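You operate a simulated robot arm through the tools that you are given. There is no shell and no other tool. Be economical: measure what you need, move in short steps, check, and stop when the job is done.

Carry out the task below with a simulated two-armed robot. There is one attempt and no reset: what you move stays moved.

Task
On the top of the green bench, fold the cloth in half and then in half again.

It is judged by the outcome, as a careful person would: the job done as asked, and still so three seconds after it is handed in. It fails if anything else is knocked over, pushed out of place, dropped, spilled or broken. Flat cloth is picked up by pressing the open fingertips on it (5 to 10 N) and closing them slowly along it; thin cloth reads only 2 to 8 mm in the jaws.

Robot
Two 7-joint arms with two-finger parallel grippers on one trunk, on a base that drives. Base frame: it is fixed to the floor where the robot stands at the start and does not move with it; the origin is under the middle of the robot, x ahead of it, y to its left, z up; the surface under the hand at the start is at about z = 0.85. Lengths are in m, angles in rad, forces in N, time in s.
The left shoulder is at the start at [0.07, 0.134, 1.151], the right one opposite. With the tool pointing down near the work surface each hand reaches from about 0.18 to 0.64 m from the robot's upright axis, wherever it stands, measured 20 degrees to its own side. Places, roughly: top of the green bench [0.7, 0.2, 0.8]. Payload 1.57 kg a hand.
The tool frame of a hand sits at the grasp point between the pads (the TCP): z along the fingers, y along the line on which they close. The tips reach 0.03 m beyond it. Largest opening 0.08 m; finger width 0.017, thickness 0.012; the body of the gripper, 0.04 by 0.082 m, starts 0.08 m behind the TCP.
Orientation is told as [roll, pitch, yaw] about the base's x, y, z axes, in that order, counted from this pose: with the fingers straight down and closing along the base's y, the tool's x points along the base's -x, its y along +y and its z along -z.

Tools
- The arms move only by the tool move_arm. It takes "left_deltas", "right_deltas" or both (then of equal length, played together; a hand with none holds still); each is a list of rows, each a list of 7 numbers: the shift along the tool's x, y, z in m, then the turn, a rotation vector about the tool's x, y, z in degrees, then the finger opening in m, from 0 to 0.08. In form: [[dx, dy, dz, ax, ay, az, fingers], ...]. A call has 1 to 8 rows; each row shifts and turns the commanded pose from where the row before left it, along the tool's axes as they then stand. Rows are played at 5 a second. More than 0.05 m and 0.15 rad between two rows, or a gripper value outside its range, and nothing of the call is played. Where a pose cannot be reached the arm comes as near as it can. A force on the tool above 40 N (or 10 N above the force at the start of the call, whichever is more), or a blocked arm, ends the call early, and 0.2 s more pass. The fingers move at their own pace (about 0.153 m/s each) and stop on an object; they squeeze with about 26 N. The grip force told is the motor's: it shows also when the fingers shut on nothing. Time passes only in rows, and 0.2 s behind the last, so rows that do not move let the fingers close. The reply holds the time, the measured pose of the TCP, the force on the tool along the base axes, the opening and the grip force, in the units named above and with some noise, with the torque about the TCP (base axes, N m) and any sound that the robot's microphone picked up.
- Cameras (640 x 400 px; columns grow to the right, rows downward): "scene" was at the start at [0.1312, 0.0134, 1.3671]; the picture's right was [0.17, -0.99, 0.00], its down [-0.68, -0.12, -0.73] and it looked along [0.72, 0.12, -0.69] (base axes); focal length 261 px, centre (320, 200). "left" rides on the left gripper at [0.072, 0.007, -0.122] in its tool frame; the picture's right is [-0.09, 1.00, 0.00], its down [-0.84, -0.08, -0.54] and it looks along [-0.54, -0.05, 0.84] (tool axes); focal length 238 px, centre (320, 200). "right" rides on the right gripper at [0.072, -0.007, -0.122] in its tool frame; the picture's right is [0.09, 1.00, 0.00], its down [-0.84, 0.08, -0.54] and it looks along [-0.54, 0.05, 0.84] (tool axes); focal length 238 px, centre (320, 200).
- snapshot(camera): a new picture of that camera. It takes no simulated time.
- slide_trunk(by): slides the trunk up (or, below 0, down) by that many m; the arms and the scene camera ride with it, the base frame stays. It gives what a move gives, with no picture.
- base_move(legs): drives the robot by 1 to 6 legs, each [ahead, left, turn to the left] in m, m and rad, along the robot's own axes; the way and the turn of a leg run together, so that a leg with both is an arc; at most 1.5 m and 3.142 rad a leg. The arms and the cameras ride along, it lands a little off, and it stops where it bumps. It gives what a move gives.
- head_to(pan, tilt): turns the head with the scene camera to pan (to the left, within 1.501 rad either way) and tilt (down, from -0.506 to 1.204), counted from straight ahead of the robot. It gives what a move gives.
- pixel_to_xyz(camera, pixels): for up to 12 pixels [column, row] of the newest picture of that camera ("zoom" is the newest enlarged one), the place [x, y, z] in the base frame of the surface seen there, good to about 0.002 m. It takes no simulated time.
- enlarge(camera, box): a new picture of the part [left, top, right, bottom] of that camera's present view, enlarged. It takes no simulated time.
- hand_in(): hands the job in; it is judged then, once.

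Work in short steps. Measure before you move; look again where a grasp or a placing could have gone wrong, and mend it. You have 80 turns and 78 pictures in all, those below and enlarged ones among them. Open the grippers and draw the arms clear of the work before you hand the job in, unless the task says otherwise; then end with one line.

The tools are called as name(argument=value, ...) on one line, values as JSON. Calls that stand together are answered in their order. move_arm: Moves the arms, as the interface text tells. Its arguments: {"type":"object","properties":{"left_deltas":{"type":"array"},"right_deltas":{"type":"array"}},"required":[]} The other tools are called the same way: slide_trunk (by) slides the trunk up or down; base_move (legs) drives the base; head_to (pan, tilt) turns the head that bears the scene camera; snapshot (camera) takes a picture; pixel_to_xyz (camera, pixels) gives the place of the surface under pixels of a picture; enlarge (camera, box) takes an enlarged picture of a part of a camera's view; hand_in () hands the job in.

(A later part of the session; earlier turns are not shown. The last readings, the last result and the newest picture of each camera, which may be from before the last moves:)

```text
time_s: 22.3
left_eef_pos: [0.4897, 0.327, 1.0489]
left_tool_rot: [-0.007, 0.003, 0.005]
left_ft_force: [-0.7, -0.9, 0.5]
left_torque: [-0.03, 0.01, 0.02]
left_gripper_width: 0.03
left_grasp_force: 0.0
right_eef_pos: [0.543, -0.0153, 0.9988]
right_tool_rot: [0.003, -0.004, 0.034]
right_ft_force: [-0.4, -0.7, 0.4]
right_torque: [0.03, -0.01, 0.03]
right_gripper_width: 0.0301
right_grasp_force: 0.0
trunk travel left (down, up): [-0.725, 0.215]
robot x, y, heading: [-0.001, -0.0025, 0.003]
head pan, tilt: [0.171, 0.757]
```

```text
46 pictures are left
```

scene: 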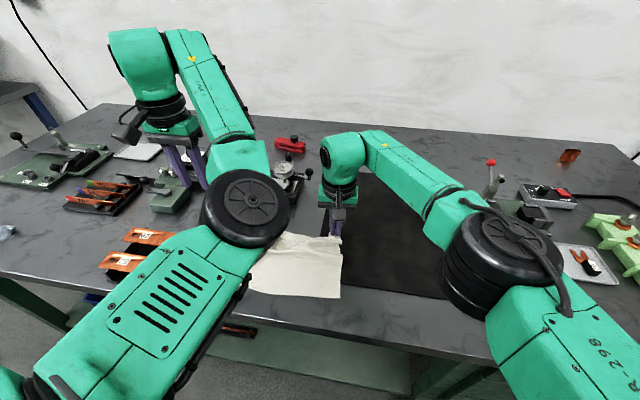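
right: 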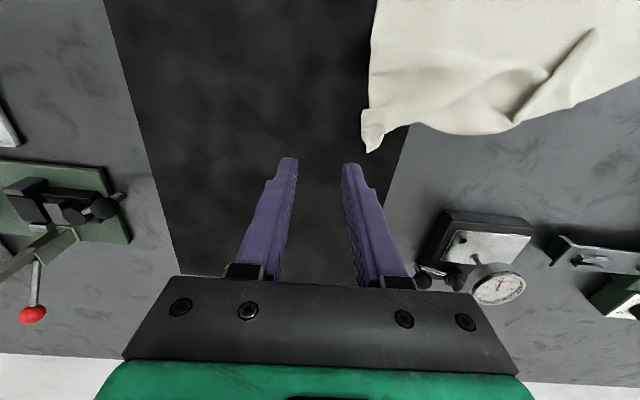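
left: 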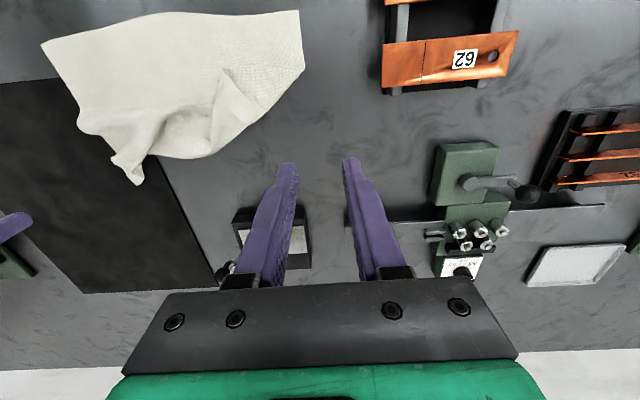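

Both hands are clear. I drive the base 0.16 m left and 2 cm back so the cloth is centred in front of the robot, then look with the head straight.

base_move(legs=[[-0.02, 0.16, 0]])

head_to(pan=0.0, tilt=0.9)

snapshot(camera="scene")

```text
time_s: 23.8
left_eef_pos: [0.4699, 0.4864, 1.05]
left_tool_rot: [-0.007, 0.002, 0.003]
left_ft_force: [0.0, -0.6, -0.4]
left_torque: [0.02, 0.02, 0.0]
left_gripper_width: 0.0299
left_grasp_force: 0.0
right_eef_pos: [0.5235, 0.1441, 0.999]
right_tool_rot: [0.001, -0.005, 0.034]
right_ft_force: [-0.3, 0.2, -0.2]
right_torque: [0.05, 0.0, 0.01]
right_gripper_width: 0.03
right_grasp_force: 0.1
trunk travel left (down, up): [-0.725, 0.215]
robot x, y, heading: [-0.0178, 0.1588, 0.001]
head pan, tilt: [0.171, 0.757]
```

```text
time_s: 24.5
left_eef_pos: [0.47, 0.4897, 1.0492]
left_tool_rot: [-0.009, 0.002, 0.004]
left_ft_force: [0.7, -0.4, 0.5]
left_torque: [-0.02, -0.03, -0.04]
left_gripper_width: 0.0299
left_grasp_force: 0.0
right_eef_pos: [0.5234, 0.1453, 0.9982]
right_tool_rot: [0.0, -0.005, 0.034]
right_ft_force: [-1.2, -0.3, 0.3]
right_torque: [-0.03, 0.0, 0.01]
right_gripper_width: 0.0301
right_grasp_force: 0.1
trunk travel left (down, up): [-0.725, 0.215]
robot x, y, heading: [-0.0192, 0.1601, 0.002]
head pan, tilt: [0.0, 0.901]
```

```text
45 pictures are left
```

scene: 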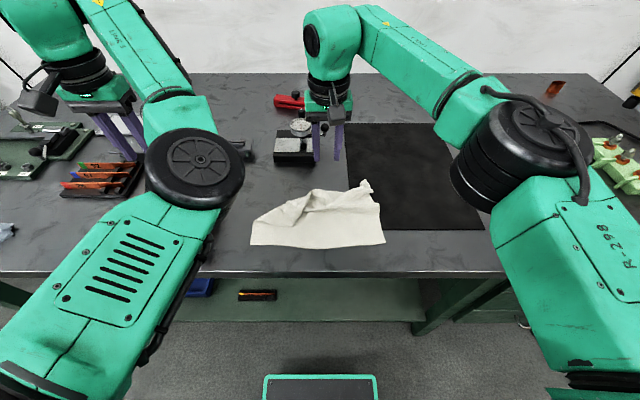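

The cloth is centred but crumpled, with its far-left part folded in. I enlarge it.

enlarge(camera="scene", box=[240, 165, 400, 260])

pixel_to_xyz(camera="scene", pixels=[[253, 243], [384, 242], [258, 218], [315, 191], [365, 182], [380, 205], [330, 195], [300, 215], [350, 195], [285, 205]])

```text
4.00 times, centred on (320, 212) of scene
```

zoom: 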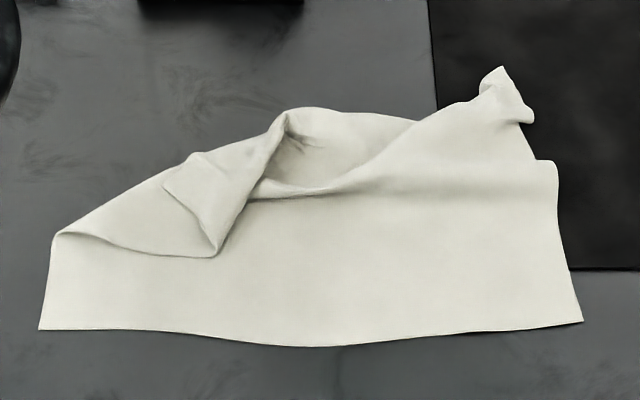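

```text
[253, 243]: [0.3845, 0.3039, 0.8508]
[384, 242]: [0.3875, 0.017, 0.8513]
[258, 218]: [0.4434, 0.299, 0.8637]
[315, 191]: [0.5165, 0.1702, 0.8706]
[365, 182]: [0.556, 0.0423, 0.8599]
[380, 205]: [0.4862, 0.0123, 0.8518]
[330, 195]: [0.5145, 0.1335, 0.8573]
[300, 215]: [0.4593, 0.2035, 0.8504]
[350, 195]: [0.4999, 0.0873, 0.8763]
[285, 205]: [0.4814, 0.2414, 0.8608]
```

The far-left corner is flipped over, its flap lying around zoom (165-215, 190-255). I measure it for a pinch with the left hand.

pixel_to_xyz(camera="zoom", pixels=[[170, 190], [185, 205], [205, 235], [212, 252], [150, 215], [120, 240], [230, 250], [280, 120], [260, 190], [195, 215], [60, 235], [510, 85]])

```text
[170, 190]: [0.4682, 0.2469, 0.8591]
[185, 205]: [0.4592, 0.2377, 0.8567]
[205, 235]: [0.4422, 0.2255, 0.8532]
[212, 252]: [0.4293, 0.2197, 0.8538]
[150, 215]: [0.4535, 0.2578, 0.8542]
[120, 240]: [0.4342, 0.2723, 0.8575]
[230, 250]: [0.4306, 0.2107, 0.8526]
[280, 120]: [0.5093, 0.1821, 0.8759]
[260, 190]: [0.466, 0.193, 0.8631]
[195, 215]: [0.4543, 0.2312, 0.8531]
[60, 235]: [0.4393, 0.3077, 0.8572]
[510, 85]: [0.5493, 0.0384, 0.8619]
```

The loose corner tip is near (0.468, 0.247). I bring the left hand over it at height while the right hand moves out of the way.

move_arm(left_deltas=[[0, -0.043, 0, 0, 0, 0, 0.03], [0, -0.043, 0, 0, 0, 0, 0.03], [0.002, -0.043, 0, 0, 0, 0, 0.03], [0.002, -0.043, 0.005, 0, 0, 0, 0.03], [0.002, -0.043, 0.02, 0, 0, 0, 0.03], [0.002, -0.043, 0.025, 0, 0, 0, 0.03], [0, 0, 0.03, 0, 0, 0, 0.03], [0, 0, 0.03, 0, 0, 0, 0.03]], right_deltas=[[0, -0.035, 0, 0, 0, 0, 0.03], [0, -0.035, 0, 0, 0, 0, 0.03], [0, -0.035, 0, 0, 0, 0, 0.03], [0, -0.035, 0, 0, 0, 0, 0.03], [0, 0, 0, 0, 0, 0, 0.03], [0, 0, 0, 0, 0, 0, 0.03], [0, 0, 0, 0, 0, 0, 0.03], [0, 0, 0, 0, 0, 0, 0.03]])

snapshot(camera="left")

```text
time_s: 26.3
left_eef_pos: [0.5534, 0.2778, 0.9415]
left_tool_rot: [-0.008, 0.001, 0.003]
left_ft_force: [0.6, -1.0, -0.5]
left_torque: [0.05, 0.0, -0.01]
left_gripper_width: 0.03
left_grasp_force: 0.0
left hand out of reach, approached as far as the arm can: row 1, 2, 3, 4, 5, 6
right_eef_pos: [0.529, 0.0065, 0.9987]
right_tool_rot: [-0.001, -0.002, 0.034]
right_ft_force: [1.0, 0.7, 0.1]
right_torque: [-0.04, -0.01, 0.0]
right_gripper_width: 0.03
right_grasp_force: 0.1
trunk travel left (down, up): [-0.725, 0.215]
robot x, y, heading: [-0.0196, 0.1603, -0.003]
head pan, tilt: [0.0, 0.901]
```

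```text
43 pictures are left
```

left: 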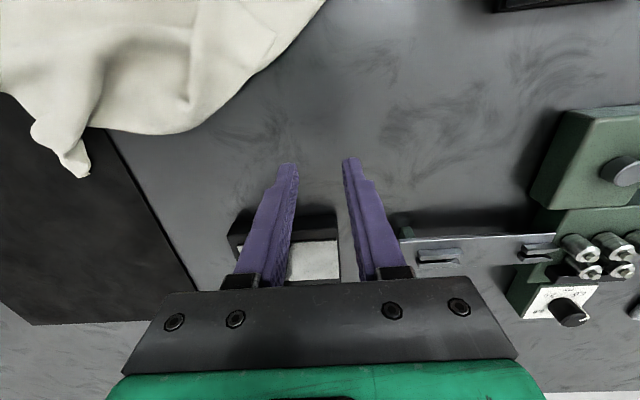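

The left arm has its elbow swung inside, which limits how close the hand can come. I try to recover the elbow-out posture: raise the hand and roll it so that the wrist goes outward.

move_arm(left_deltas=[[0, 0.02, -0.03, 0, 0, 0, 0.03], [0, 0.02, -0.03, 0, 0, 0, 0.03], [0, 0.02, -0.03, 8, 0, 0, 0.03], [0, 0.02, -0.03, 8, 0, 0, 0.03], [0, 0, -0.02, 8, 0, 0, 0.03], [0, 0, 0, 8, 0, 0, 0.03], [0, 0, 0, 8, 0, 0, 0.03], [0, 0, 0, 8, 0, 0, 0.03]])

snapshot(camera="scene")

```text
time_s: 28.1
left_eef_pos: [0.5533, 0.3691, 1.0768]
left_tool_rot: [-0.847, 0.001, 0.004]
left_ft_force: [0.0, 0.8, 0.3]
left_torque: [-0.02, -0.01, -0.01]
left_gripper_width: 0.03
left_grasp_force: 0.1
right_eef_pos: [0.5285, 0.0062, 0.9995]
right_tool_rot: [0.0, -0.003, 0.033]
right_ft_force: [0.3, -0.7, 0.0]
right_torque: [-0.02, -0.03, 0.01]
right_gripper_width: 0.0298
right_grasp_force: 0.1
trunk travel left (down, up): [-0.725, 0.215]
robot x, y, heading: [-0.0202, 0.1595, -0.002]
head pan, tilt: [0.0, 0.901]
```

```text
42 pictures are left
```

scene: 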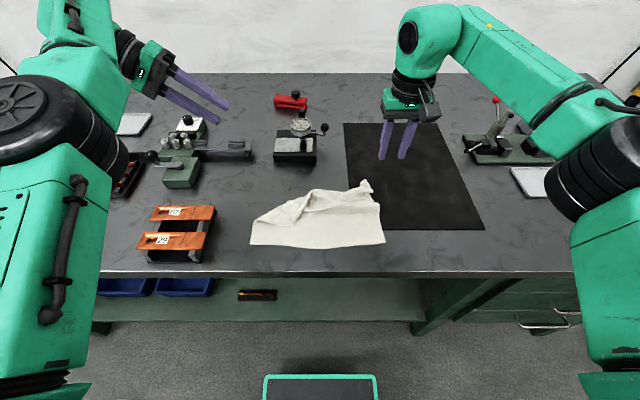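

The arm has swung back elbow-out, mirroring the right. I undo the roll and move inward.

move_arm(left_deltas=[[0, 0, 0, -8, 0, 0, 0.03], [0, 0, 0, -8, 0, 0, 0.03], [0, 0, 0, -8, 0, 0, 0.03], [0, 0, 0, -8, 0, 0, 0.03], [0, 0, 0, -8, 0, 0, 0.03], [0, 0, 0, -8.3, 0, 0, 0.03], [0.02, -0.035, 0.02, 0, 0, 0, 0.03], [0.02, -0.035, 0.02, 0, 0, 0, 0.03]])

```text
time_s: 29.9
left_eef_pos: [0.5566, 0.305, 1.0381]
left_tool_rot: [-0.002, 0.004, 0.004]
left_ft_force: [0.1, -0.4, -0.6]
left_torque: [0.01, 0.04, 0.01]
left_gripper_width: 0.03
left_grasp_force: 0.0
left hand out of reach, approached as far as the arm can: row 7, 8
right_eef_pos: [0.5292, 0.0057, 0.9981]
right_tool_rot: [0.002, -0.003, 0.033]
right_ft_force: [0.0, 0.5, 0.3]
right_torque: [0.02, 0.02, 0.01]
right_gripper_width: 0.03
right_grasp_force: 0.1
trunk travel left (down, up): [-0.725, 0.215]
robot x, y, heading: [-0.022, 0.1566, 0.001]
head pan, tilt: [0.0, 0.901]
```

Still limited near x≈0.557. I look at the arm's posture.

snapshot(camera="scene")

```text
41 pictures are left
```

scene: 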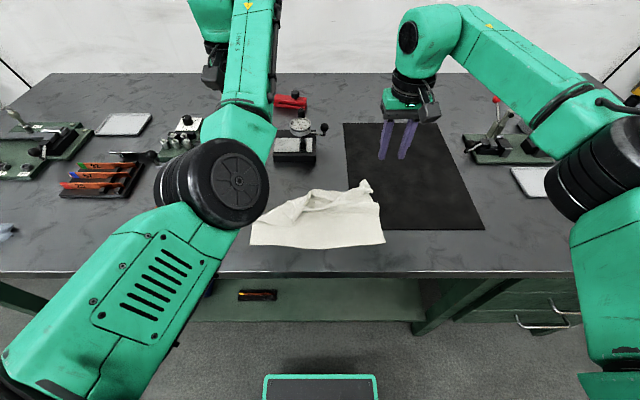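

The wrist branch is flipped, so I will do the work with the well-behaved right arm and use the base to position it. I park the left hand high and out, and raise the right hand a little.

move_arm(left_deltas=[[0, 0.03, -0.035, 0, 0, 0, 0.03], [0, 0.03, -0.035, 0, 0, 0, 0.03], [0, 0.03, -0.035, 0, 0, 0, 0.03], [0, 0.03, -0.02, 0, 0, 0, 0.03]], right_deltas=[[0.01, 0, -0.01, 0, 0, 0, 0.03], [0.01, 0, -0.01, 0, 0, 0, 0.03], [0.01, 0, -0.01, 0, 0, 0, 0.03], [0.01, 0, 0, 0, 0, 0, 0.03]])

base_move(legs=[[0.02, 0.22, 0]])

head_to(pan=-0.45, tilt=0.9)

snapshot(camera="scene")

snapshot(camera="right")

```text
time_s: 30.9
left_eef_pos: [0.5574, 0.3826, 1.1392]
left_tool_rot: [-0.004, -0.025, 0.003]
left_ft_force: [-0.6, 0.6, -0.3]
left_torque: [0.05, 0.01, 0.01]
left_gripper_width: 0.0298
left_grasp_force: 0.1
left hand out of reach, approached as far as the arm can: row 3, 4
right_eef_pos: [0.4877, 0.0024, 1.0271]
right_tool_rot: [0.002, -0.002, 0.033]
right_ft_force: [-0.3, 0.2, 0.5]
right_torque: [-0.02, 0.01, -0.03]
right_gripper_width: 0.0301
right_grasp_force: 0.0
trunk travel left (down, up): [-0.725, 0.215]
robot x, y, heading: [-0.0211, 0.1596, 0.003]
head pan, tilt: [0.0, 0.901]
```

```text
time_s: 32.6
left_eef_pos: [0.5793, 0.6005, 1.1395]
left_tool_rot: [-0.003, -0.028, 0.0]
left_ft_force: [-0.1, 0.0, 0.2]
left_torque: [0.02, 0.02, 0.0]
left_gripper_width: 0.03
left_grasp_force: 0.1
right_eef_pos: [0.5089, 0.2211, 1.028]
right_tool_rot: [0.002, -0.004, 0.032]
right_ft_force: [0.5, 0.4, 0.1]
right_torque: [-0.01, -0.01, -0.05]
right_gripper_width: 0.0302
right_grasp_force: 0.0
trunk travel left (down, up): [-0.725, 0.215]
robot x, y, heading: [-0.001, 0.3799, -0.002]
head pan, tilt: [0.0, 0.901]
```

```text
time_s: 33.5
left_eef_pos: [0.579, 0.6027, 1.139]
left_tool_rot: [-0.003, -0.027, 0.001]
left_ft_force: [-0.1, 0.7, -0.7]
left_torque: [0.02, -0.02, -0.01]
left_gripper_width: 0.0299
left_grasp_force: 0.1
right_eef_pos: [0.5091, 0.2218, 1.0278]
right_tool_rot: [0.002, -0.004, 0.031]
right_ft_force: [0.2, -0.7, 0.5]
right_torque: [0.03, 0.0, -0.03]
right_gripper_width: 0.0296
right_grasp_force: 0.1
trunk travel left (down, up): [-0.725, 0.215]
robot x, y, heading: [0.002, 0.3806, -0.005]
head pan, tilt: [-0.45, 0.901]
```

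```text
40 pictures are left
```

scene: 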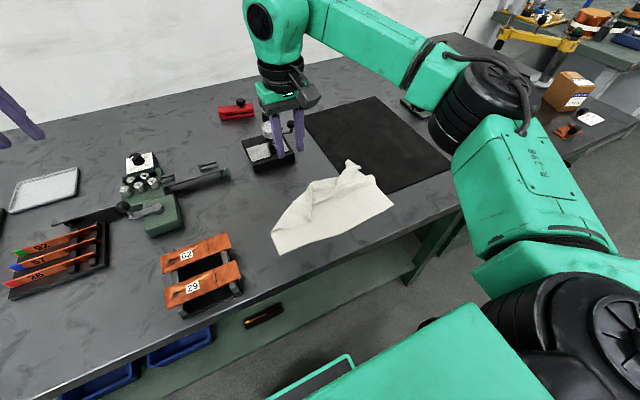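

```text
39 pictures are left
```

right: 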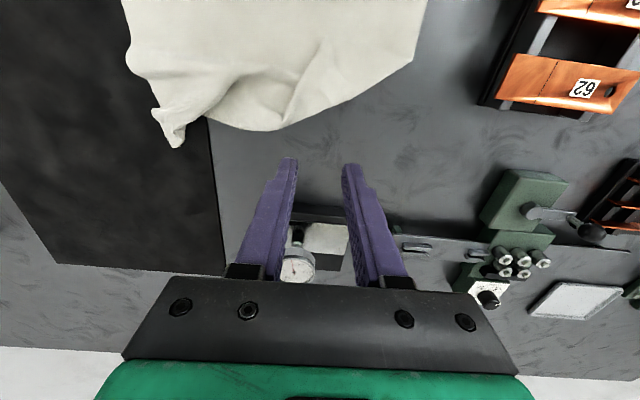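

The right hand now works over this side. I move it above the tucked corner tip near (0.462, 0.235) at z≈0.94.

move_arm(right_deltas=[[0.016, 0.005, 0.03, 0, 0, 0, 0.03], [0.016, 0.005, 0.03, 0, 0, 0, 0.03], [0.016, 0.005, 0.028, 0, 0, 0, 0.03], [0, 0, 0, 0, 0, 0, 0.03]])

snapshot(camera="right")

enlarge(camera="scene", box=[240, 130, 410, 270])

```text
time_s: 34.5
left_eef_pos: [0.5792, 0.6021, 1.1387]
left_tool_rot: [-0.003, -0.028, 0.0]
left_ft_force: [0.0, -0.5, 0.2]
left_torque: [-0.03, -0.03, -0.03]
left_gripper_width: 0.0299
left_grasp_force: 0.0
right_eef_pos: [0.461, 0.2349, 0.9386]
right_tool_rot: [0.002, -0.004, 0.029]
right_ft_force: [-0.4, 0.3, -0.3]
right_torque: [-0.02, -0.04, -0.01]
right_gripper_width: 0.03
right_grasp_force: 0.1
trunk travel left (down, up): [-0.725, 0.215]
robot x, y, heading: [-0.0028, 0.3783, -0.0]
head pan, tilt: [-0.45, 0.901]
```

```text
38 pictures are left
```

right: 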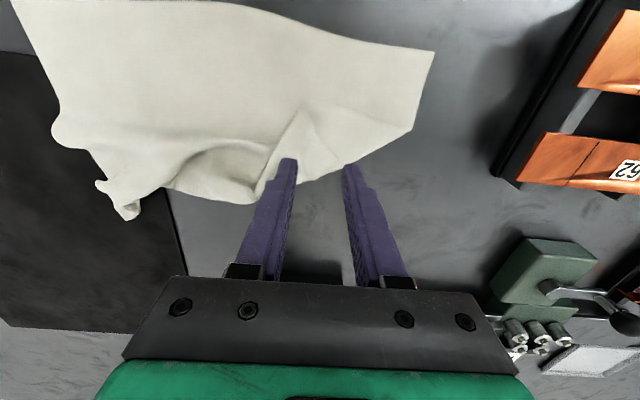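

```text
2.86 times, centred on (325, 200) of scene
```

zoom: 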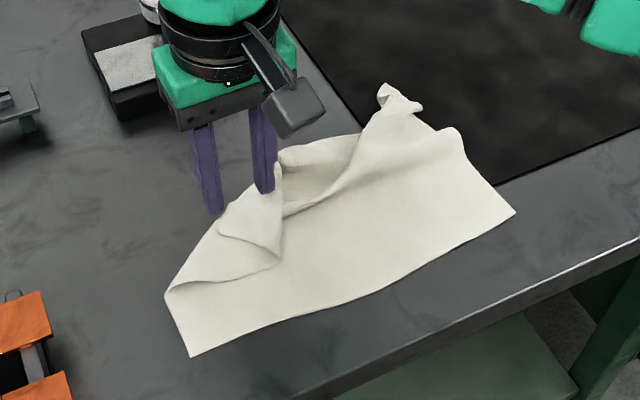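

I zoom on the flap in the right wrist view to place the pinch.

enlarge(camera="right", box=[220, 70, 440, 220])

pixel_to_xyz(camera="right", pixels=[[305, 108], [305, 130], [310, 150], [320, 170], [330, 150], [280, 150], [260, 180], [350, 150], [410, 130], [430, 55]])

```text
2.67 times, centred on (330, 145) of right
```

zoom: 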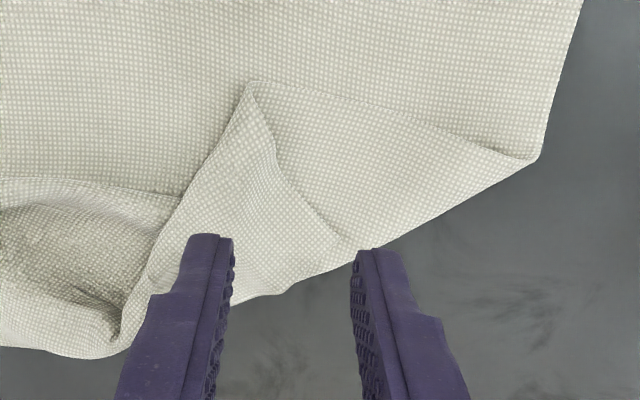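

```text
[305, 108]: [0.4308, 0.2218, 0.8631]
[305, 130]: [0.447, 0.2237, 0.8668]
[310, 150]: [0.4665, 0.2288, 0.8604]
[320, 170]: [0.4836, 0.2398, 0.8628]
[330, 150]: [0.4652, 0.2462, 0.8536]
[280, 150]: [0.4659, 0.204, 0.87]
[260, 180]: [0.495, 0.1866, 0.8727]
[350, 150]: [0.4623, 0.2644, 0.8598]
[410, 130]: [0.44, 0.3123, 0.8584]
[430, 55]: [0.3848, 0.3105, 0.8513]
```

The corner is at about (0.485, 0.245), its flap on top. I place the pinch at (0.473, 0.233), descend and press lightly.

move_arm(right_deltas=[[-0.012, -0.002, 0.02, 0, 0, 0, 0.03], [0, 0, 0.025, 0, 0, 0, 0.03], [0, 0, 0.004, 0, 0, 0, 0.03], [0, 0, 0.003, 0, 0, 0, 0.03]])

```text
time_s: 35.5
left_eef_pos: [0.5792, 0.6022, 1.1391]
left_tool_rot: [-0.006, -0.029, 0.001]
left_ft_force: [0.0, 0.4, -1.1]
left_torque: [0.02, -0.03, 0.01]
left_gripper_width: 0.0301
left_grasp_force: 0.1
right_eef_pos: [0.4739, 0.2338, 0.8866]
right_tool_rot: [-0.002, -0.004, 0.028]
right_ft_force: [-0.3, 0.3, 1.2]
right_torque: [0.04, 0.0, 0.0]
right_gripper_width: 0.03
right_grasp_force: 0.1
trunk travel left (down, up): [-0.725, 0.215]
robot x, y, heading: [-0.0016, 0.3816, -0.001]
head pan, tilt: [-0.45, 0.901]
```

Light contact (1.2 N). I press 1.5 mm more and close slowly.

move_arm(right_deltas=[[0, 0, 0.0015, 0, 0, 0, 0.03], [0, 0, 0, 0, 0, 0, 0.025], [0, 0, 0, 0, 0, 0, 0.02], [0, 0, 0, 0, 0, 0, 0.015], [0, 0, 0, 0, 0, 0, 0.01], [0, 0, 0, 0, 0, 0, 0.005], [0, 0, 0, 0, 0, 0, 0.0], [0, 0, -0.02, 0, 0, 0, 0.0]])

snapshot(camera="right")

enlarge(camera="scene", box=[240, 130, 410, 270])

```text
time_s: 37.3
left_eef_pos: [0.5789, 0.6024, 1.1389]
left_tool_rot: [-0.005, -0.027, 0.001]
left_ft_force: [-0.4, 0.6, -0.1]
left_torque: [-0.02, 0.0, -0.01]
left_gripper_width: 0.0299
left_grasp_force: 0.0
right_eef_pos: [0.4724, 0.2347, 0.9057]
right_tool_rot: [0.002, -0.002, 0.029]
right_ft_force: [0.7, -0.3, 0.0]
right_torque: [0.0, -0.02, 0.01]
right_gripper_width: 0.0027
right_grasp_force: 24.5
trunk travel left (down, up): [-0.725, 0.215]
robot x, y, heading: [-0.0003, 0.3793, -0.001]
head pan, tilt: [-0.45, 0.901]
```

```text
35 pictures are left
```

right: 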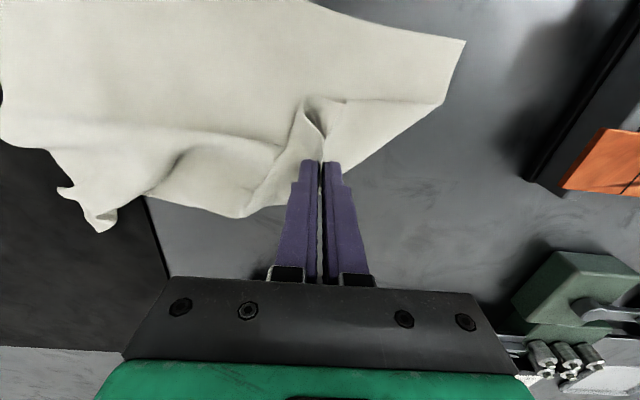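

```text
2.86 times, centred on (325, 200) of scene
```

zoom: 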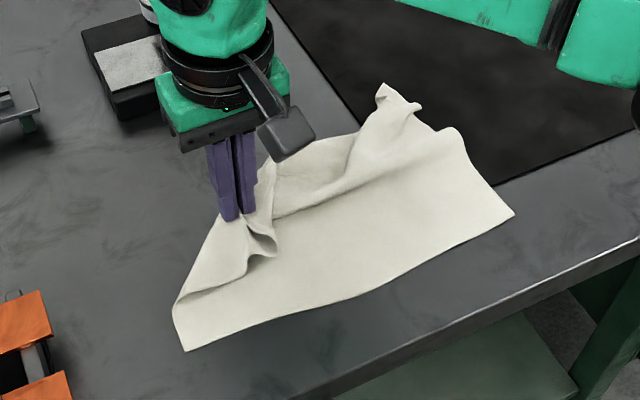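

The corner is held. I pull it to the far-left, up and over, to about (0.585, 0.29), watching the force.

move_arm(right_deltas=[[-0.018, 0.008, -0.02, 0, 0, 0, 0], [-0.022, 0.011, -0.01, 0, 0, 0, 0], [-0.022, 0.011, 0.005, 0, 0, 0, 0], [-0.022, 0.011, 0.01, 0, 0, 0, 0], [-0.022, 0.011, 0.015, 0, 0, 0, 0], [-0.005, 0.002, 0.01, 0, 0, 0, 0]])

snapshot(camera="right")

enlarge(camera="scene", box=[240, 130, 410, 270])

```text
time_s: 38.7
left_eef_pos: [0.5789, 0.6021, 1.14]
left_tool_rot: [-0.002, -0.026, -0.001]
left_ft_force: [-0.4, 0.0, 0.4]
left_torque: [0.02, -0.04, -0.01]
left_gripper_width: 0.0299
left_grasp_force: 0.0
right_eef_pos: [0.5813, 0.2914, 0.8965]
right_tool_rot: [0.002, -0.003, 0.031]
right_ft_force: [-0.1, 0.7, 0.1]
right_torque: [0.02, 0.0, 0.0]
right_gripper_width: 0.0029
right_grasp_force: 24.2
trunk travel left (down, up): [-0.725, 0.215]
robot x, y, heading: [0.0036, 0.3818, -0.002]
head pan, tilt: [-0.45, 0.901]
```

```text
33 pictures are left
```

right: 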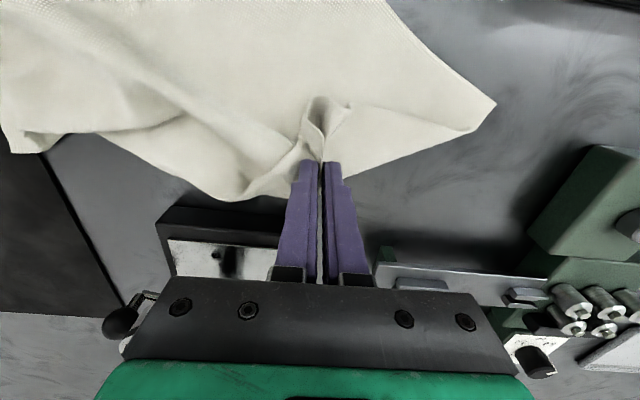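

```text
2.86 times, centred on (325, 200) of scene
```

zoom: 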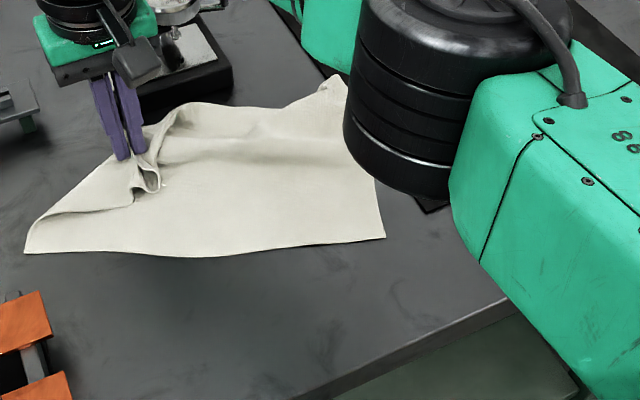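

The pinch took both layers and dragged the whole cloth. Better idea: hold the neat near edge with both hands and use trunk and base to lift, spread and fold. First I release here gently and rise.

move_arm(right_deltas=[[0, 0, 0.008, 0, 0, 0, 0], [0, 0, 0, 0, 0, 0, 0.015], [0, 0, 0, 0, 0, 0, 0.03], [0, 0, 0, 0, 0, 0, 0.03], [0, 0, -0.03, 0, 0, 0, 0.03], [0, 0, -0.04, 0, 0, 0, 0.03], [0, 0, -0.04, 0, 0, 0, 0.03], [0, 0, -0.03, 0, 0, 0, 0.03]])

head_to(pan=-0.25, tilt=0.9)

snapshot(camera="scene")

snapshot(camera="right")

```text
time_s: 40.5
left_eef_pos: [0.5779, 0.6015, 1.1386]
left_tool_rot: [-0.005, -0.028, 0.0]
left_ft_force: [-0.2, -0.6, -0.4]
left_torque: [0.0, 0.01, -0.01]
left_gripper_width: 0.0301
left_grasp_force: 0.1
right_eef_pos: [0.5807, 0.2921, 1.0299]
right_tool_rot: [0.0, -0.004, 0.032]
right_ft_force: [0.2, -0.5, -1.2]
right_torque: [0.02, 0.01, -0.01]
right_gripper_width: 0.0302
right_grasp_force: 0.1
trunk travel left (down, up): [-0.725, 0.215]
robot x, y, heading: [-0.0019, 0.3828, -0.004]
head pan, tilt: [-0.45, 0.901]
```

```text
time_s: 41.2
left_eef_pos: [0.5794, 0.6019, 1.1404]
left_tool_rot: [-0.004, -0.027, 0.001]
left_ft_force: [-0.3, -0.3, 0.1]
left_torque: [-0.04, -0.01, 0.01]
left_gripper_width: 0.03
left_grasp_force: 0.0
right_eef_pos: [0.5821, 0.2918, 1.0275]
right_tool_rot: [0.002, -0.003, 0.031]
right_ft_force: [0.8, -1.4, -0.3]
right_torque: [-0.03, -0.02, 0.04]
right_gripper_width: 0.0298
right_grasp_force: 0.0
trunk travel left (down, up): [-0.725, 0.215]
robot x, y, heading: [-0.0003, 0.3796, -0.004]
head pan, tilt: [-0.25, 0.901]
```

```text
31 pictures are left
```

scene: 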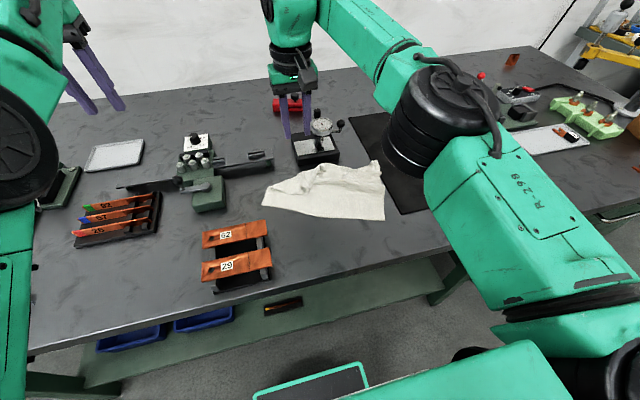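

```text
30 pictures are left
```

right: 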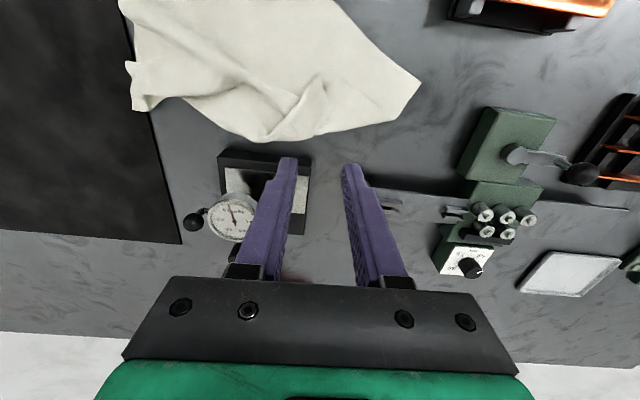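

I measure the current cloth outline: near edge runs from about (263,208) to (384,220) in the scene view.

pixel_to_xyz(camera="scene", pixels=[[265, 206], [382, 218], [320, 217], [270, 187], [378, 163], [312, 172], [290, 212], [350, 219]])

enlarge(camera="scene", box=[250, 150, 400, 230])

```text
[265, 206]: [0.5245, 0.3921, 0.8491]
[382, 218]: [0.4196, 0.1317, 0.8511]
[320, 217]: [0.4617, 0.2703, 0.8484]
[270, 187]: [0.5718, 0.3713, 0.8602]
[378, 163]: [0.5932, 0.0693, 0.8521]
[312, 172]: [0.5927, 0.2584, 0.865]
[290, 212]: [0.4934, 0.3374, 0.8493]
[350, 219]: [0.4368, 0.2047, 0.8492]
```

```text
4.27 times, centred on (325, 190) of scene
```

zoom: 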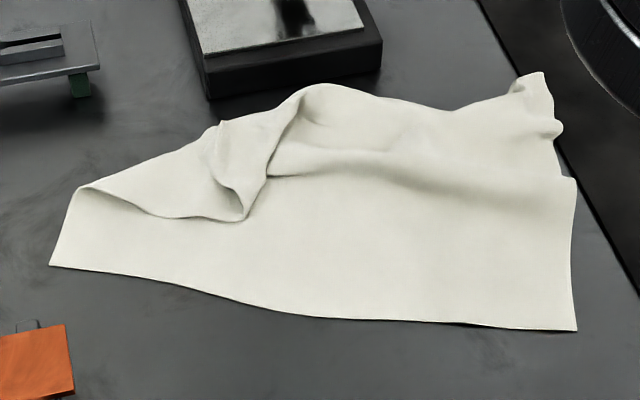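

The near edge runs from (0.42, 0.132) to (0.5245, 0.392), rotated 22° clockwise. I drive and turn the robot so that it faces this edge squarely at about 0.58 m.

base_move(legs=[[-0.067, 0.097, 0], [0, 0, -0.38]])

head_to(pan=0.0, tilt=0.85)

snapshot(camera="scene")

```text
time_s: 43.6
left_eef_pos: [0.5537, 0.4674, 1.1396]
left_tool_rot: [-0.006, -0.028, -0.385]
left_ft_force: [0.2, 0.2, -0.3]
left_torque: [0.0, 0.01, -0.02]
left_gripper_width: 0.03
left_grasp_force: 0.1
right_eef_pos: [0.4389, 0.1777, 1.0284]
right_tool_rot: [0.0, -0.003, -0.354]
right_ft_force: [-0.3, 1.0, -0.3]
right_torque: [0.0, 0.0, 0.01]
right_gripper_width: 0.0301
right_grasp_force: 0.0
trunk travel left (down, up): [-0.725, 0.215]
robot x, y, heading: [-0.0651, 0.4759, -0.385]
head pan, tilt: [-0.25, 0.901]
```

```text
time_s: 44.4
left_eef_pos: [0.5527, 0.4664, 1.1391]
left_tool_rot: [-0.002, -0.028, -0.384]
left_ft_force: [-0.3, -0.4, 0.0]
left_torque: [0.01, 0.02, 0.0]
left_gripper_width: 0.0301
left_grasp_force: 0.1
right_eef_pos: [0.4387, 0.1784, 1.0287]
right_tool_rot: [0.002, -0.003, -0.354]
right_ft_force: [0.2, -0.4, -0.3]
right_torque: [0.02, -0.01, 0.01]
right_gripper_width: 0.0299
right_grasp_force: 0.0
trunk travel left (down, up): [-0.725, 0.215]
robot x, y, heading: [-0.0631, 0.4741, -0.386]
head pan, tilt: [0.0, 0.85]
```

```text
28 pictures are left
```

scene: 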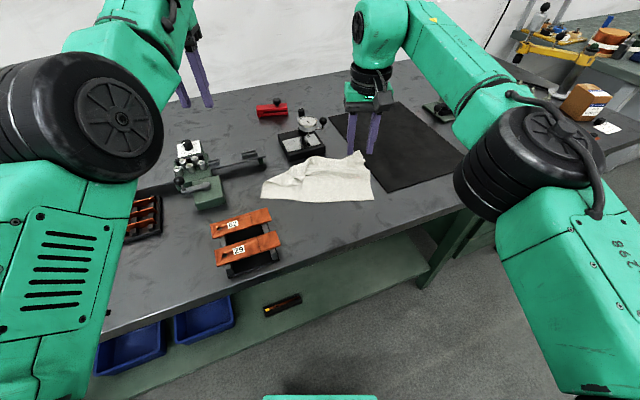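

I bring both hands above the near-edge pinch points, left (0.5225, 0.360), right (0.4406, 0.156), at z≈0.93.

move_arm(left_deltas=[[-0.002, -0.0183, 0.0348, 0, 0, 0, 0.03], [-0.002, -0.0183, 0.0348, 0, 0, 0, 0.03], [-0.002, -0.0183, 0.0348, 0, 0, 0, 0.03], [-0.002, -0.0183, 0.0348, 0, 0, 0, 0.03], [-0.002, -0.0183, 0.0348, 0, 0, 0, 0.03], [-0.002, -0.0183, 0.0348, 0, 0, 0, 0.03], [0, 0, 0, 0, 0, 0, 0.03]], right_deltas=[[-0.0017, -0.0034, 0.0165, 0, 0, 0, 0.03], [-0.0017, -0.0034, 0.0165, 0, 0, 0, 0.03], [-0.0017, -0.0034, 0.0165, 0, 0, 0, 0.03], [-0.0017, -0.0034, 0.0165, 0, 0, 0, 0.03], [-0.0017, -0.0034, 0.0165, 0, 0, 0, 0.03], [-0.0017, -0.0034, 0.0165, 0, 0, 0, 0.03], [0, 0, 0, 0, 0, 0, 0.03]])

snapshot(camera="left")

snapshot(camera="right")

```text
time_s: 46.0
left_eef_pos: [0.5276, 0.3575, 0.9315]
left_tool_rot: [-0.006, -0.028, -0.383]
left_ft_force: [-0.5, -0.5, -0.7]
left_torque: [-0.03, 0.01, 0.02]
left_gripper_width: 0.0298
left_grasp_force: 0.0
right_eef_pos: [0.4421, 0.1562, 0.9298]
right_tool_rot: [0.0, -0.003, -0.354]
right_ft_force: [-0.5, 1.2, -0.6]
right_torque: [0.04, 0.04, 0.01]
right_gripper_width: 0.03
right_grasp_force: 0.1
trunk travel left (down, up): [-0.725, 0.215]
robot x, y, heading: [-0.0653, 0.4754, -0.381]
head pan, tilt: [0.0, 0.85]
```

```text
27 pictures are left
```

left: 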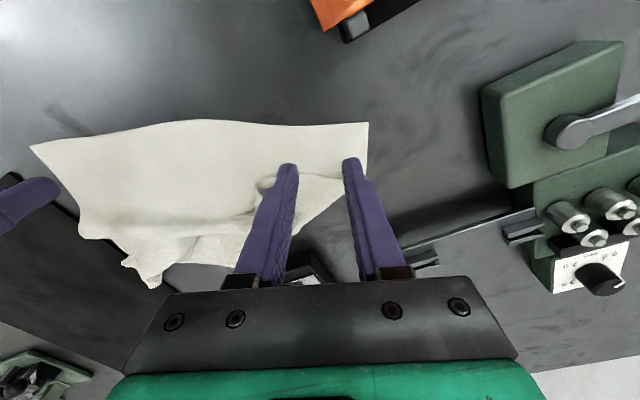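

```text
26 pictures are left
```

right: 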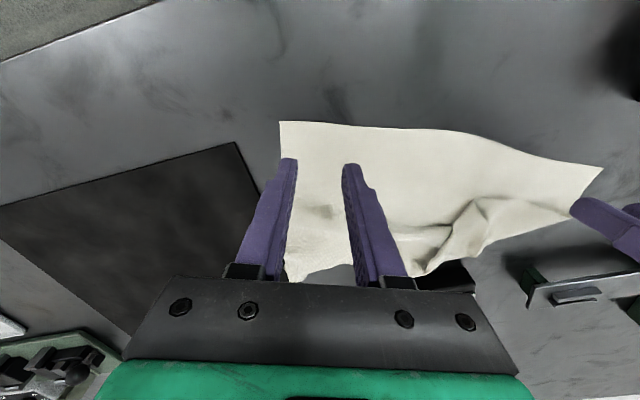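

Both are well placed. I descend to just above the cloth.

move_arm(left_deltas=[[0.004, 0, 0.02, 0, 0, 0, 0.03], [0, 0, 0.021, 0, 0, 0, 0.03], [0, 0, 0.006, 0, 0, 0, 0.03], [0, 0, 0.003, 0, 0, 0, 0.03]], right_deltas=[[0, 0, 0.02, 0, 0, 0, 0.03], [0, 0, 0.021, 0, 0, 0, 0.03], [0, 0, 0.006, 0, 0, 0, 0.03], [0, 0, 0.002, 0, 0, 0, 0.03]])

```text
time_s: 47.0
left_eef_pos: [0.525, 0.3596, 0.8814]
left_tool_rot: [-0.005, -0.031, -0.383]
left_ft_force: [0.7, -0.3, 1.3]
left_torque: [0.04, 0.03, -0.01]
left_gripper_width: 0.0301
left_grasp_force: 0.1
right_eef_pos: [0.4421, 0.1558, 0.8817]
right_tool_rot: [0.003, -0.006, -0.354]
right_ft_force: [0.4, -0.1, 5.0]
right_torque: [-0.11, 0.01, 0.04]
right_gripper_width: 0.0298
right_grasp_force: 0.1
trunk travel left (down, up): [-0.725, 0.215]
robot x, y, heading: [-0.065, 0.476, -0.389]
head pan, tilt: [0.0, 0.85]
```

Right presses with 5 N, left just touches. I press left 1.5 mm more and close both slowly.

move_arm(left_deltas=[[0, 0, 0.0015, 0, 0, 0, 0.03], [0, 0, 0, 0, 0, 0, 0.025], [0, 0, 0, 0, 0, 0, 0.02], [0, 0, 0, 0, 0, 0, 0.015], [0, 0, 0, 0, 0, 0, 0.01], [0, 0, 0, 0, 0, 0, 0.005], [0, 0, 0, 0, 0, 0, 0.0], [0, 0, 0, 0, 0, 0, 0.0]], right_deltas=[[0, 0, 0.0005, 0, 0, 0, 0.03], [0, 0, 0, 0, 0, 0, 0.025], [0, 0, 0, 0, 0, 0, 0.02], [0, 0, 0, 0, 0, 0, 0.015], [0, 0, 0, 0, 0, 0, 0.01], [0, 0, 0, 0, 0, 0, 0.005], [0, 0, 0, 0, 0, 0, 0.0], [0, 0, 0, 0, 0, 0, 0.0]])

```text
time_s: 48.8
left_eef_pos: [0.523, 0.3591, 0.883]
left_tool_rot: [-0.006, -0.031, -0.386]
left_ft_force: [-2.2, -6.5, 13.4]
left_torque: [-0.1, 0.13, -0.02]
left_gripper_width: 0.0023
left_grasp_force: 23.3
right_eef_pos: [0.4394, 0.1577, 0.881]
right_tool_rot: [0.003, -0.008, -0.353]
right_ft_force: [3.7, 6.7, 3.6]
right_torque: [0.24, -0.12, -0.02]
right_gripper_width: 0.0018
right_grasp_force: 23.5
trunk travel left (down, up): [-0.725, 0.215]
robot x, y, heading: [-0.0646, 0.4783, -0.384]
head pan, tilt: [0.0, 0.85]
```

Both pinches hold. I relax the edge by 6 mm with the right hand, then lift arms 5 cm and the trunk 0.2 m so the cloth hangs and unfolds.

move_arm(left_deltas=[[0, 0, -0.012, 0, 0, 0, 0], [0, 0, -0.02, 0, 0, 0, 0], [0, 0, -0.02, 0, 0, 0, 0]], right_deltas=[[0, 0.006, -0.012, 0, 0, 0, 0], [0, 0.002, -0.02, 0, 0, 0, 0], [0, 0, -0.02, 0, 0, 0, 0]])

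slide_trunk(by=0.2)

snapshot(camera="scene")

```text
time_s: 49.5
left_eef_pos: [0.5247, 0.3602, 0.9326]
left_tool_rot: [-0.001, -0.025, -0.382]
left_ft_force: [-0.8, 0.3, 0.1]
left_torque: [-0.02, 0.0, -0.01]
left_gripper_width: 0.0021
left_grasp_force: 24.1
right_eef_pos: [0.4445, 0.1619, 0.9313]
right_tool_rot: [0.0, -0.003, -0.355]
right_ft_force: [1.0, 0.5, -1.1]
right_torque: [0.03, -0.01, 0.0]
right_gripper_width: 0.0018
right_grasp_force: 23.6
trunk travel left (down, up): [-0.725, 0.215]
robot x, y, heading: [-0.065, 0.4787, -0.387]
head pan, tilt: [0.0, 0.85]
```

```text
time_s: 51.7
left_eef_pos: [0.5253, 0.3601, 1.1318]
left_tool_rot: [-0.004, -0.028, -0.385]
left_ft_force: [-0.8, 0.2, -0.5]
left_torque: [0.04, 0.0, 0.02]
left_gripper_width: 0.0021
left_grasp_force: 23.7
right_eef_pos: [0.4456, 0.1618, 1.1315]
right_tool_rot: [0.003, -0.005, -0.354]
right_ft_force: [0.1, 0.3, 0.7]
right_torque: [-0.01, 0.03, 0.03]
right_gripper_width: 0.0019
right_grasp_force: 23.2
trunk travel left (down, up): [-0.925, 0.015]
robot x, y, heading: [-0.0668, 0.4768, -0.39]
head pan, tilt: [0.0, 0.85]
```

```text
25 pictures are left
```

scene: 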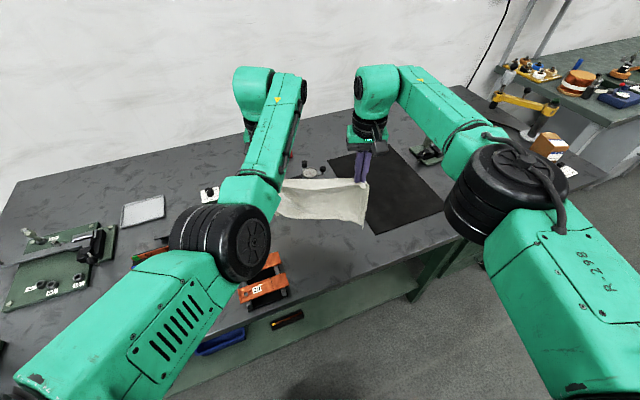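

The cloth hangs open from both hands. I raise the arms 5 cm more, then drive right, turn square to the bench, and move ahead so the cloth hangs over x≈0.58, y≈0.03.

move_arm(left_deltas=[[0, 0, -0.025, 0, 0, 0, 0], [0, 0, -0.025, 0, 0, 0, 0]], right_deltas=[[0, 0, -0.025, 0, 0, 0, 0], [0, 0, -0.025, 0, 0, 0, 0]])

base_move(legs=[[0.173, -0.423, 0], [0, 0, 0.388], [0.067, 0, 0]])

head_to(pan=0.0, tilt=0.95)

snapshot(camera="scene")

snapshot(camera="right")

```text
time_s: 52.3
left_eef_pos: [0.5232, 0.3604, 1.1822]
left_tool_rot: [-0.007, -0.029, -0.383]
left_ft_force: [-0.4, 0.3, 0.5]
left_torque: [0.02, 0.0, 0.04]
left_gripper_width: 0.002
left_grasp_force: 24.0
right_eef_pos: [0.4446, 0.1644, 1.1828]
right_tool_rot: [0.0, -0.004, -0.353]
right_ft_force: [-0.5, -0.4, 0.3]
right_torque: [0.0, 0.01, 0.02]
right_gripper_width: 0.002
right_grasp_force: 23.8
trunk travel left (down, up): [-0.925, 0.015]
robot x, y, heading: [-0.0611, 0.4755, -0.388]
head pan, tilt: [0.0, 0.85]
```

```text
time_s: 56.8
left_eef_pos: [0.5815, 0.14, 1.1872]
left_tool_rot: [-0.004, -0.037, 0.008]
left_ft_force: [0.3, -0.4, 0.1]
left_torque: [0.0, -0.08, -0.05]
left_gripper_width: 0.0021
left_grasp_force: 23.4
right_eef_pos: [0.583, -0.0716, 1.1876]
right_tool_rot: [0.002, -0.013, 0.04]
right_ft_force: [-0.2, -0.6, 1.0]
right_torque: [0.03, -0.07, -0.04]
right_gripper_width: 0.0018
right_grasp_force: 23.3
trunk travel left (down, up): [-0.925, 0.015]
robot x, y, heading: [-0.0006, 0.0253, 0.007]
head pan, tilt: [0.0, 0.85]
```

```text
time_s: 57.5
left_eef_pos: [0.5868, 0.1413, 1.1839]
left_tool_rot: [-0.003, -0.03, 0.01]
left_ft_force: [-0.7, 0.1, 0.0]
left_torque: [0.02, -0.01, -0.01]
left_gripper_width: 0.0022
left_grasp_force: 23.9
right_eef_pos: [0.5898, -0.0711, 1.1834]
right_tool_rot: [0.002, -0.007, 0.04]
right_ft_force: [-0.2, -0.2, 0.1]
right_torque: [-0.01, 0.01, 0.0]
right_gripper_width: 0.0023
right_grasp_force: 23.0
trunk travel left (down, up): [-0.925, 0.015]
robot x, y, heading: [0.0017, 0.0208, 0.008]
head pan, tilt: [0.0, 0.949]
```

```text
24 pictures are left
```

scene: 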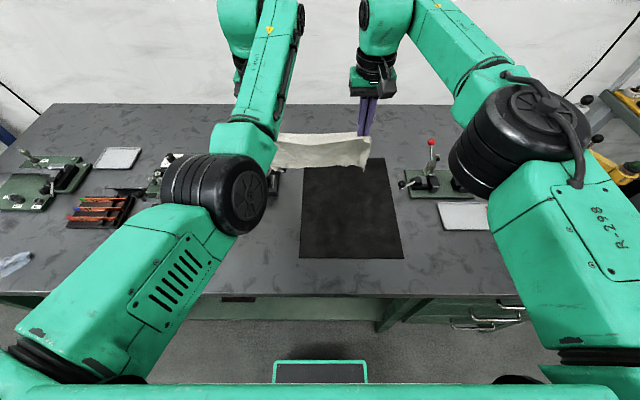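

```text
23 pictures are left
```

right: 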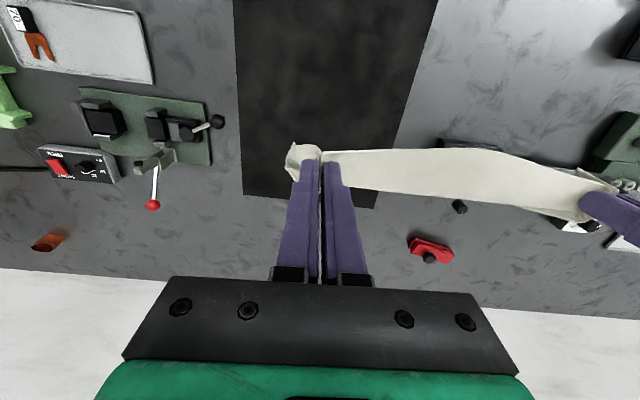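

The cloth hangs square over the mat. I lower and back off alternately so it lays down from its far edge toward me.

slide_trunk(by=-0.115)

base_move(legs=[[-0.06, 0, 0]])

snapshot(camera="scene")

snapshot(camera="right")

```text
time_s: 59.0
left_eef_pos: [0.5903, 0.1414, 1.066]
left_tool_rot: [-0.003, -0.027, 0.009]
left_ft_force: [0.0, 0.0, 0.2]
left_torque: [-0.03, 0.02, -0.03]
left_gripper_width: 0.0018
left_grasp_force: 23.7
right_eef_pos: [0.5921, -0.0705, 1.0677]
right_tool_rot: [0.002, -0.005, 0.04]
right_ft_force: [-0.3, 0.8, 0.1]
right_torque: [0.01, 0.01, -0.03]
right_gripper_width: 0.002
right_grasp_force: 23.3
trunk travel left (down, up): [-0.81, 0.13]
robot x, y, heading: [0.0025, 0.0229, 0.01]
head pan, tilt: [0.0, 0.949]
```

```text
time_s: 59.9
left_eef_pos: [0.536, 0.14, 1.0623]
left_tool_rot: [-0.003, -0.02, 0.007]
left_ft_force: [1.6, 0.0, -0.6]
left_torque: [0.0, 0.02, 0.01]
left_gripper_width: 0.0021
left_grasp_force: 24.0
right_eef_pos: [0.54, -0.0713, 1.064]
right_tool_rot: [0.001, 0.002, 0.04]
right_ft_force: [-0.3, -0.7, -1.1]
right_torque: [-0.01, 0.03, -0.03]
right_gripper_width: 0.0021
right_grasp_force: 23.3
trunk travel left (down, up): [-0.81, 0.13]
robot x, y, heading: [-0.0604, 0.0228, 0.006]
head pan, tilt: [0.0, 0.949]
```

```text
22 pictures are left
```

scene: 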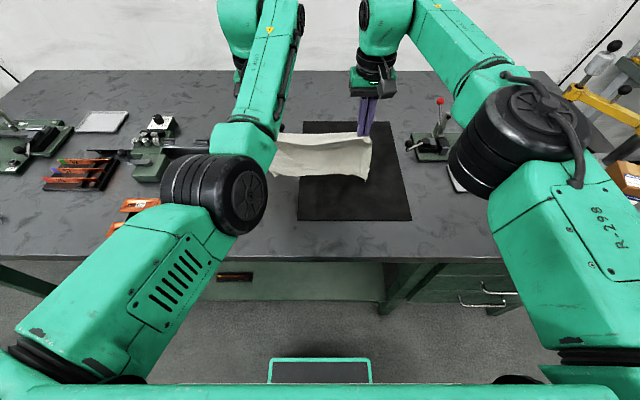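

```text
21 pictures are left
```

right: 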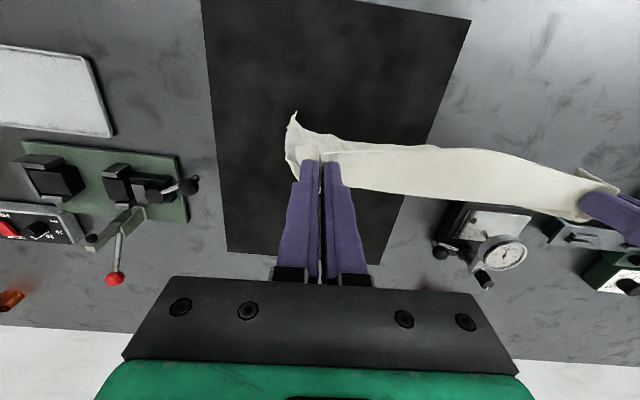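

I check where the lower edge of the cloth is now.

pixel_to_xyz(camera="scene", pixels=[[366, 178], [330, 174], [285, 172], [340, 155], [362, 142], [300, 140]])

enlarge(camera="scene", box=[260, 110, 400, 200])

```text
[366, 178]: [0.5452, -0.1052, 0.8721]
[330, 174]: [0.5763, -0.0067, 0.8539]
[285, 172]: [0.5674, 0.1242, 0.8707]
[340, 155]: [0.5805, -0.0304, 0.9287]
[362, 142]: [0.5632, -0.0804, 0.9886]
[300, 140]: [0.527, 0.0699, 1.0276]
```

```text
4.44 times, centred on (330, 155) of scene
```

zoom: 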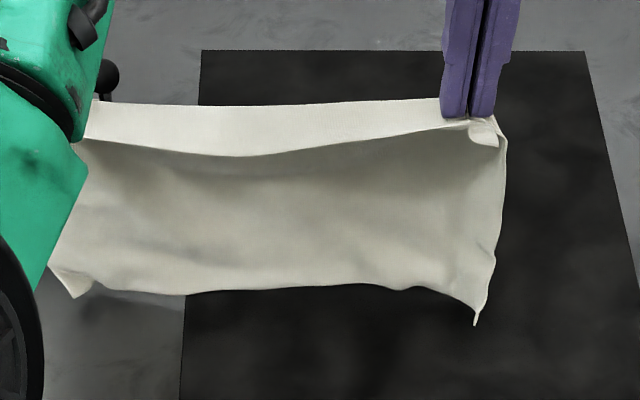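

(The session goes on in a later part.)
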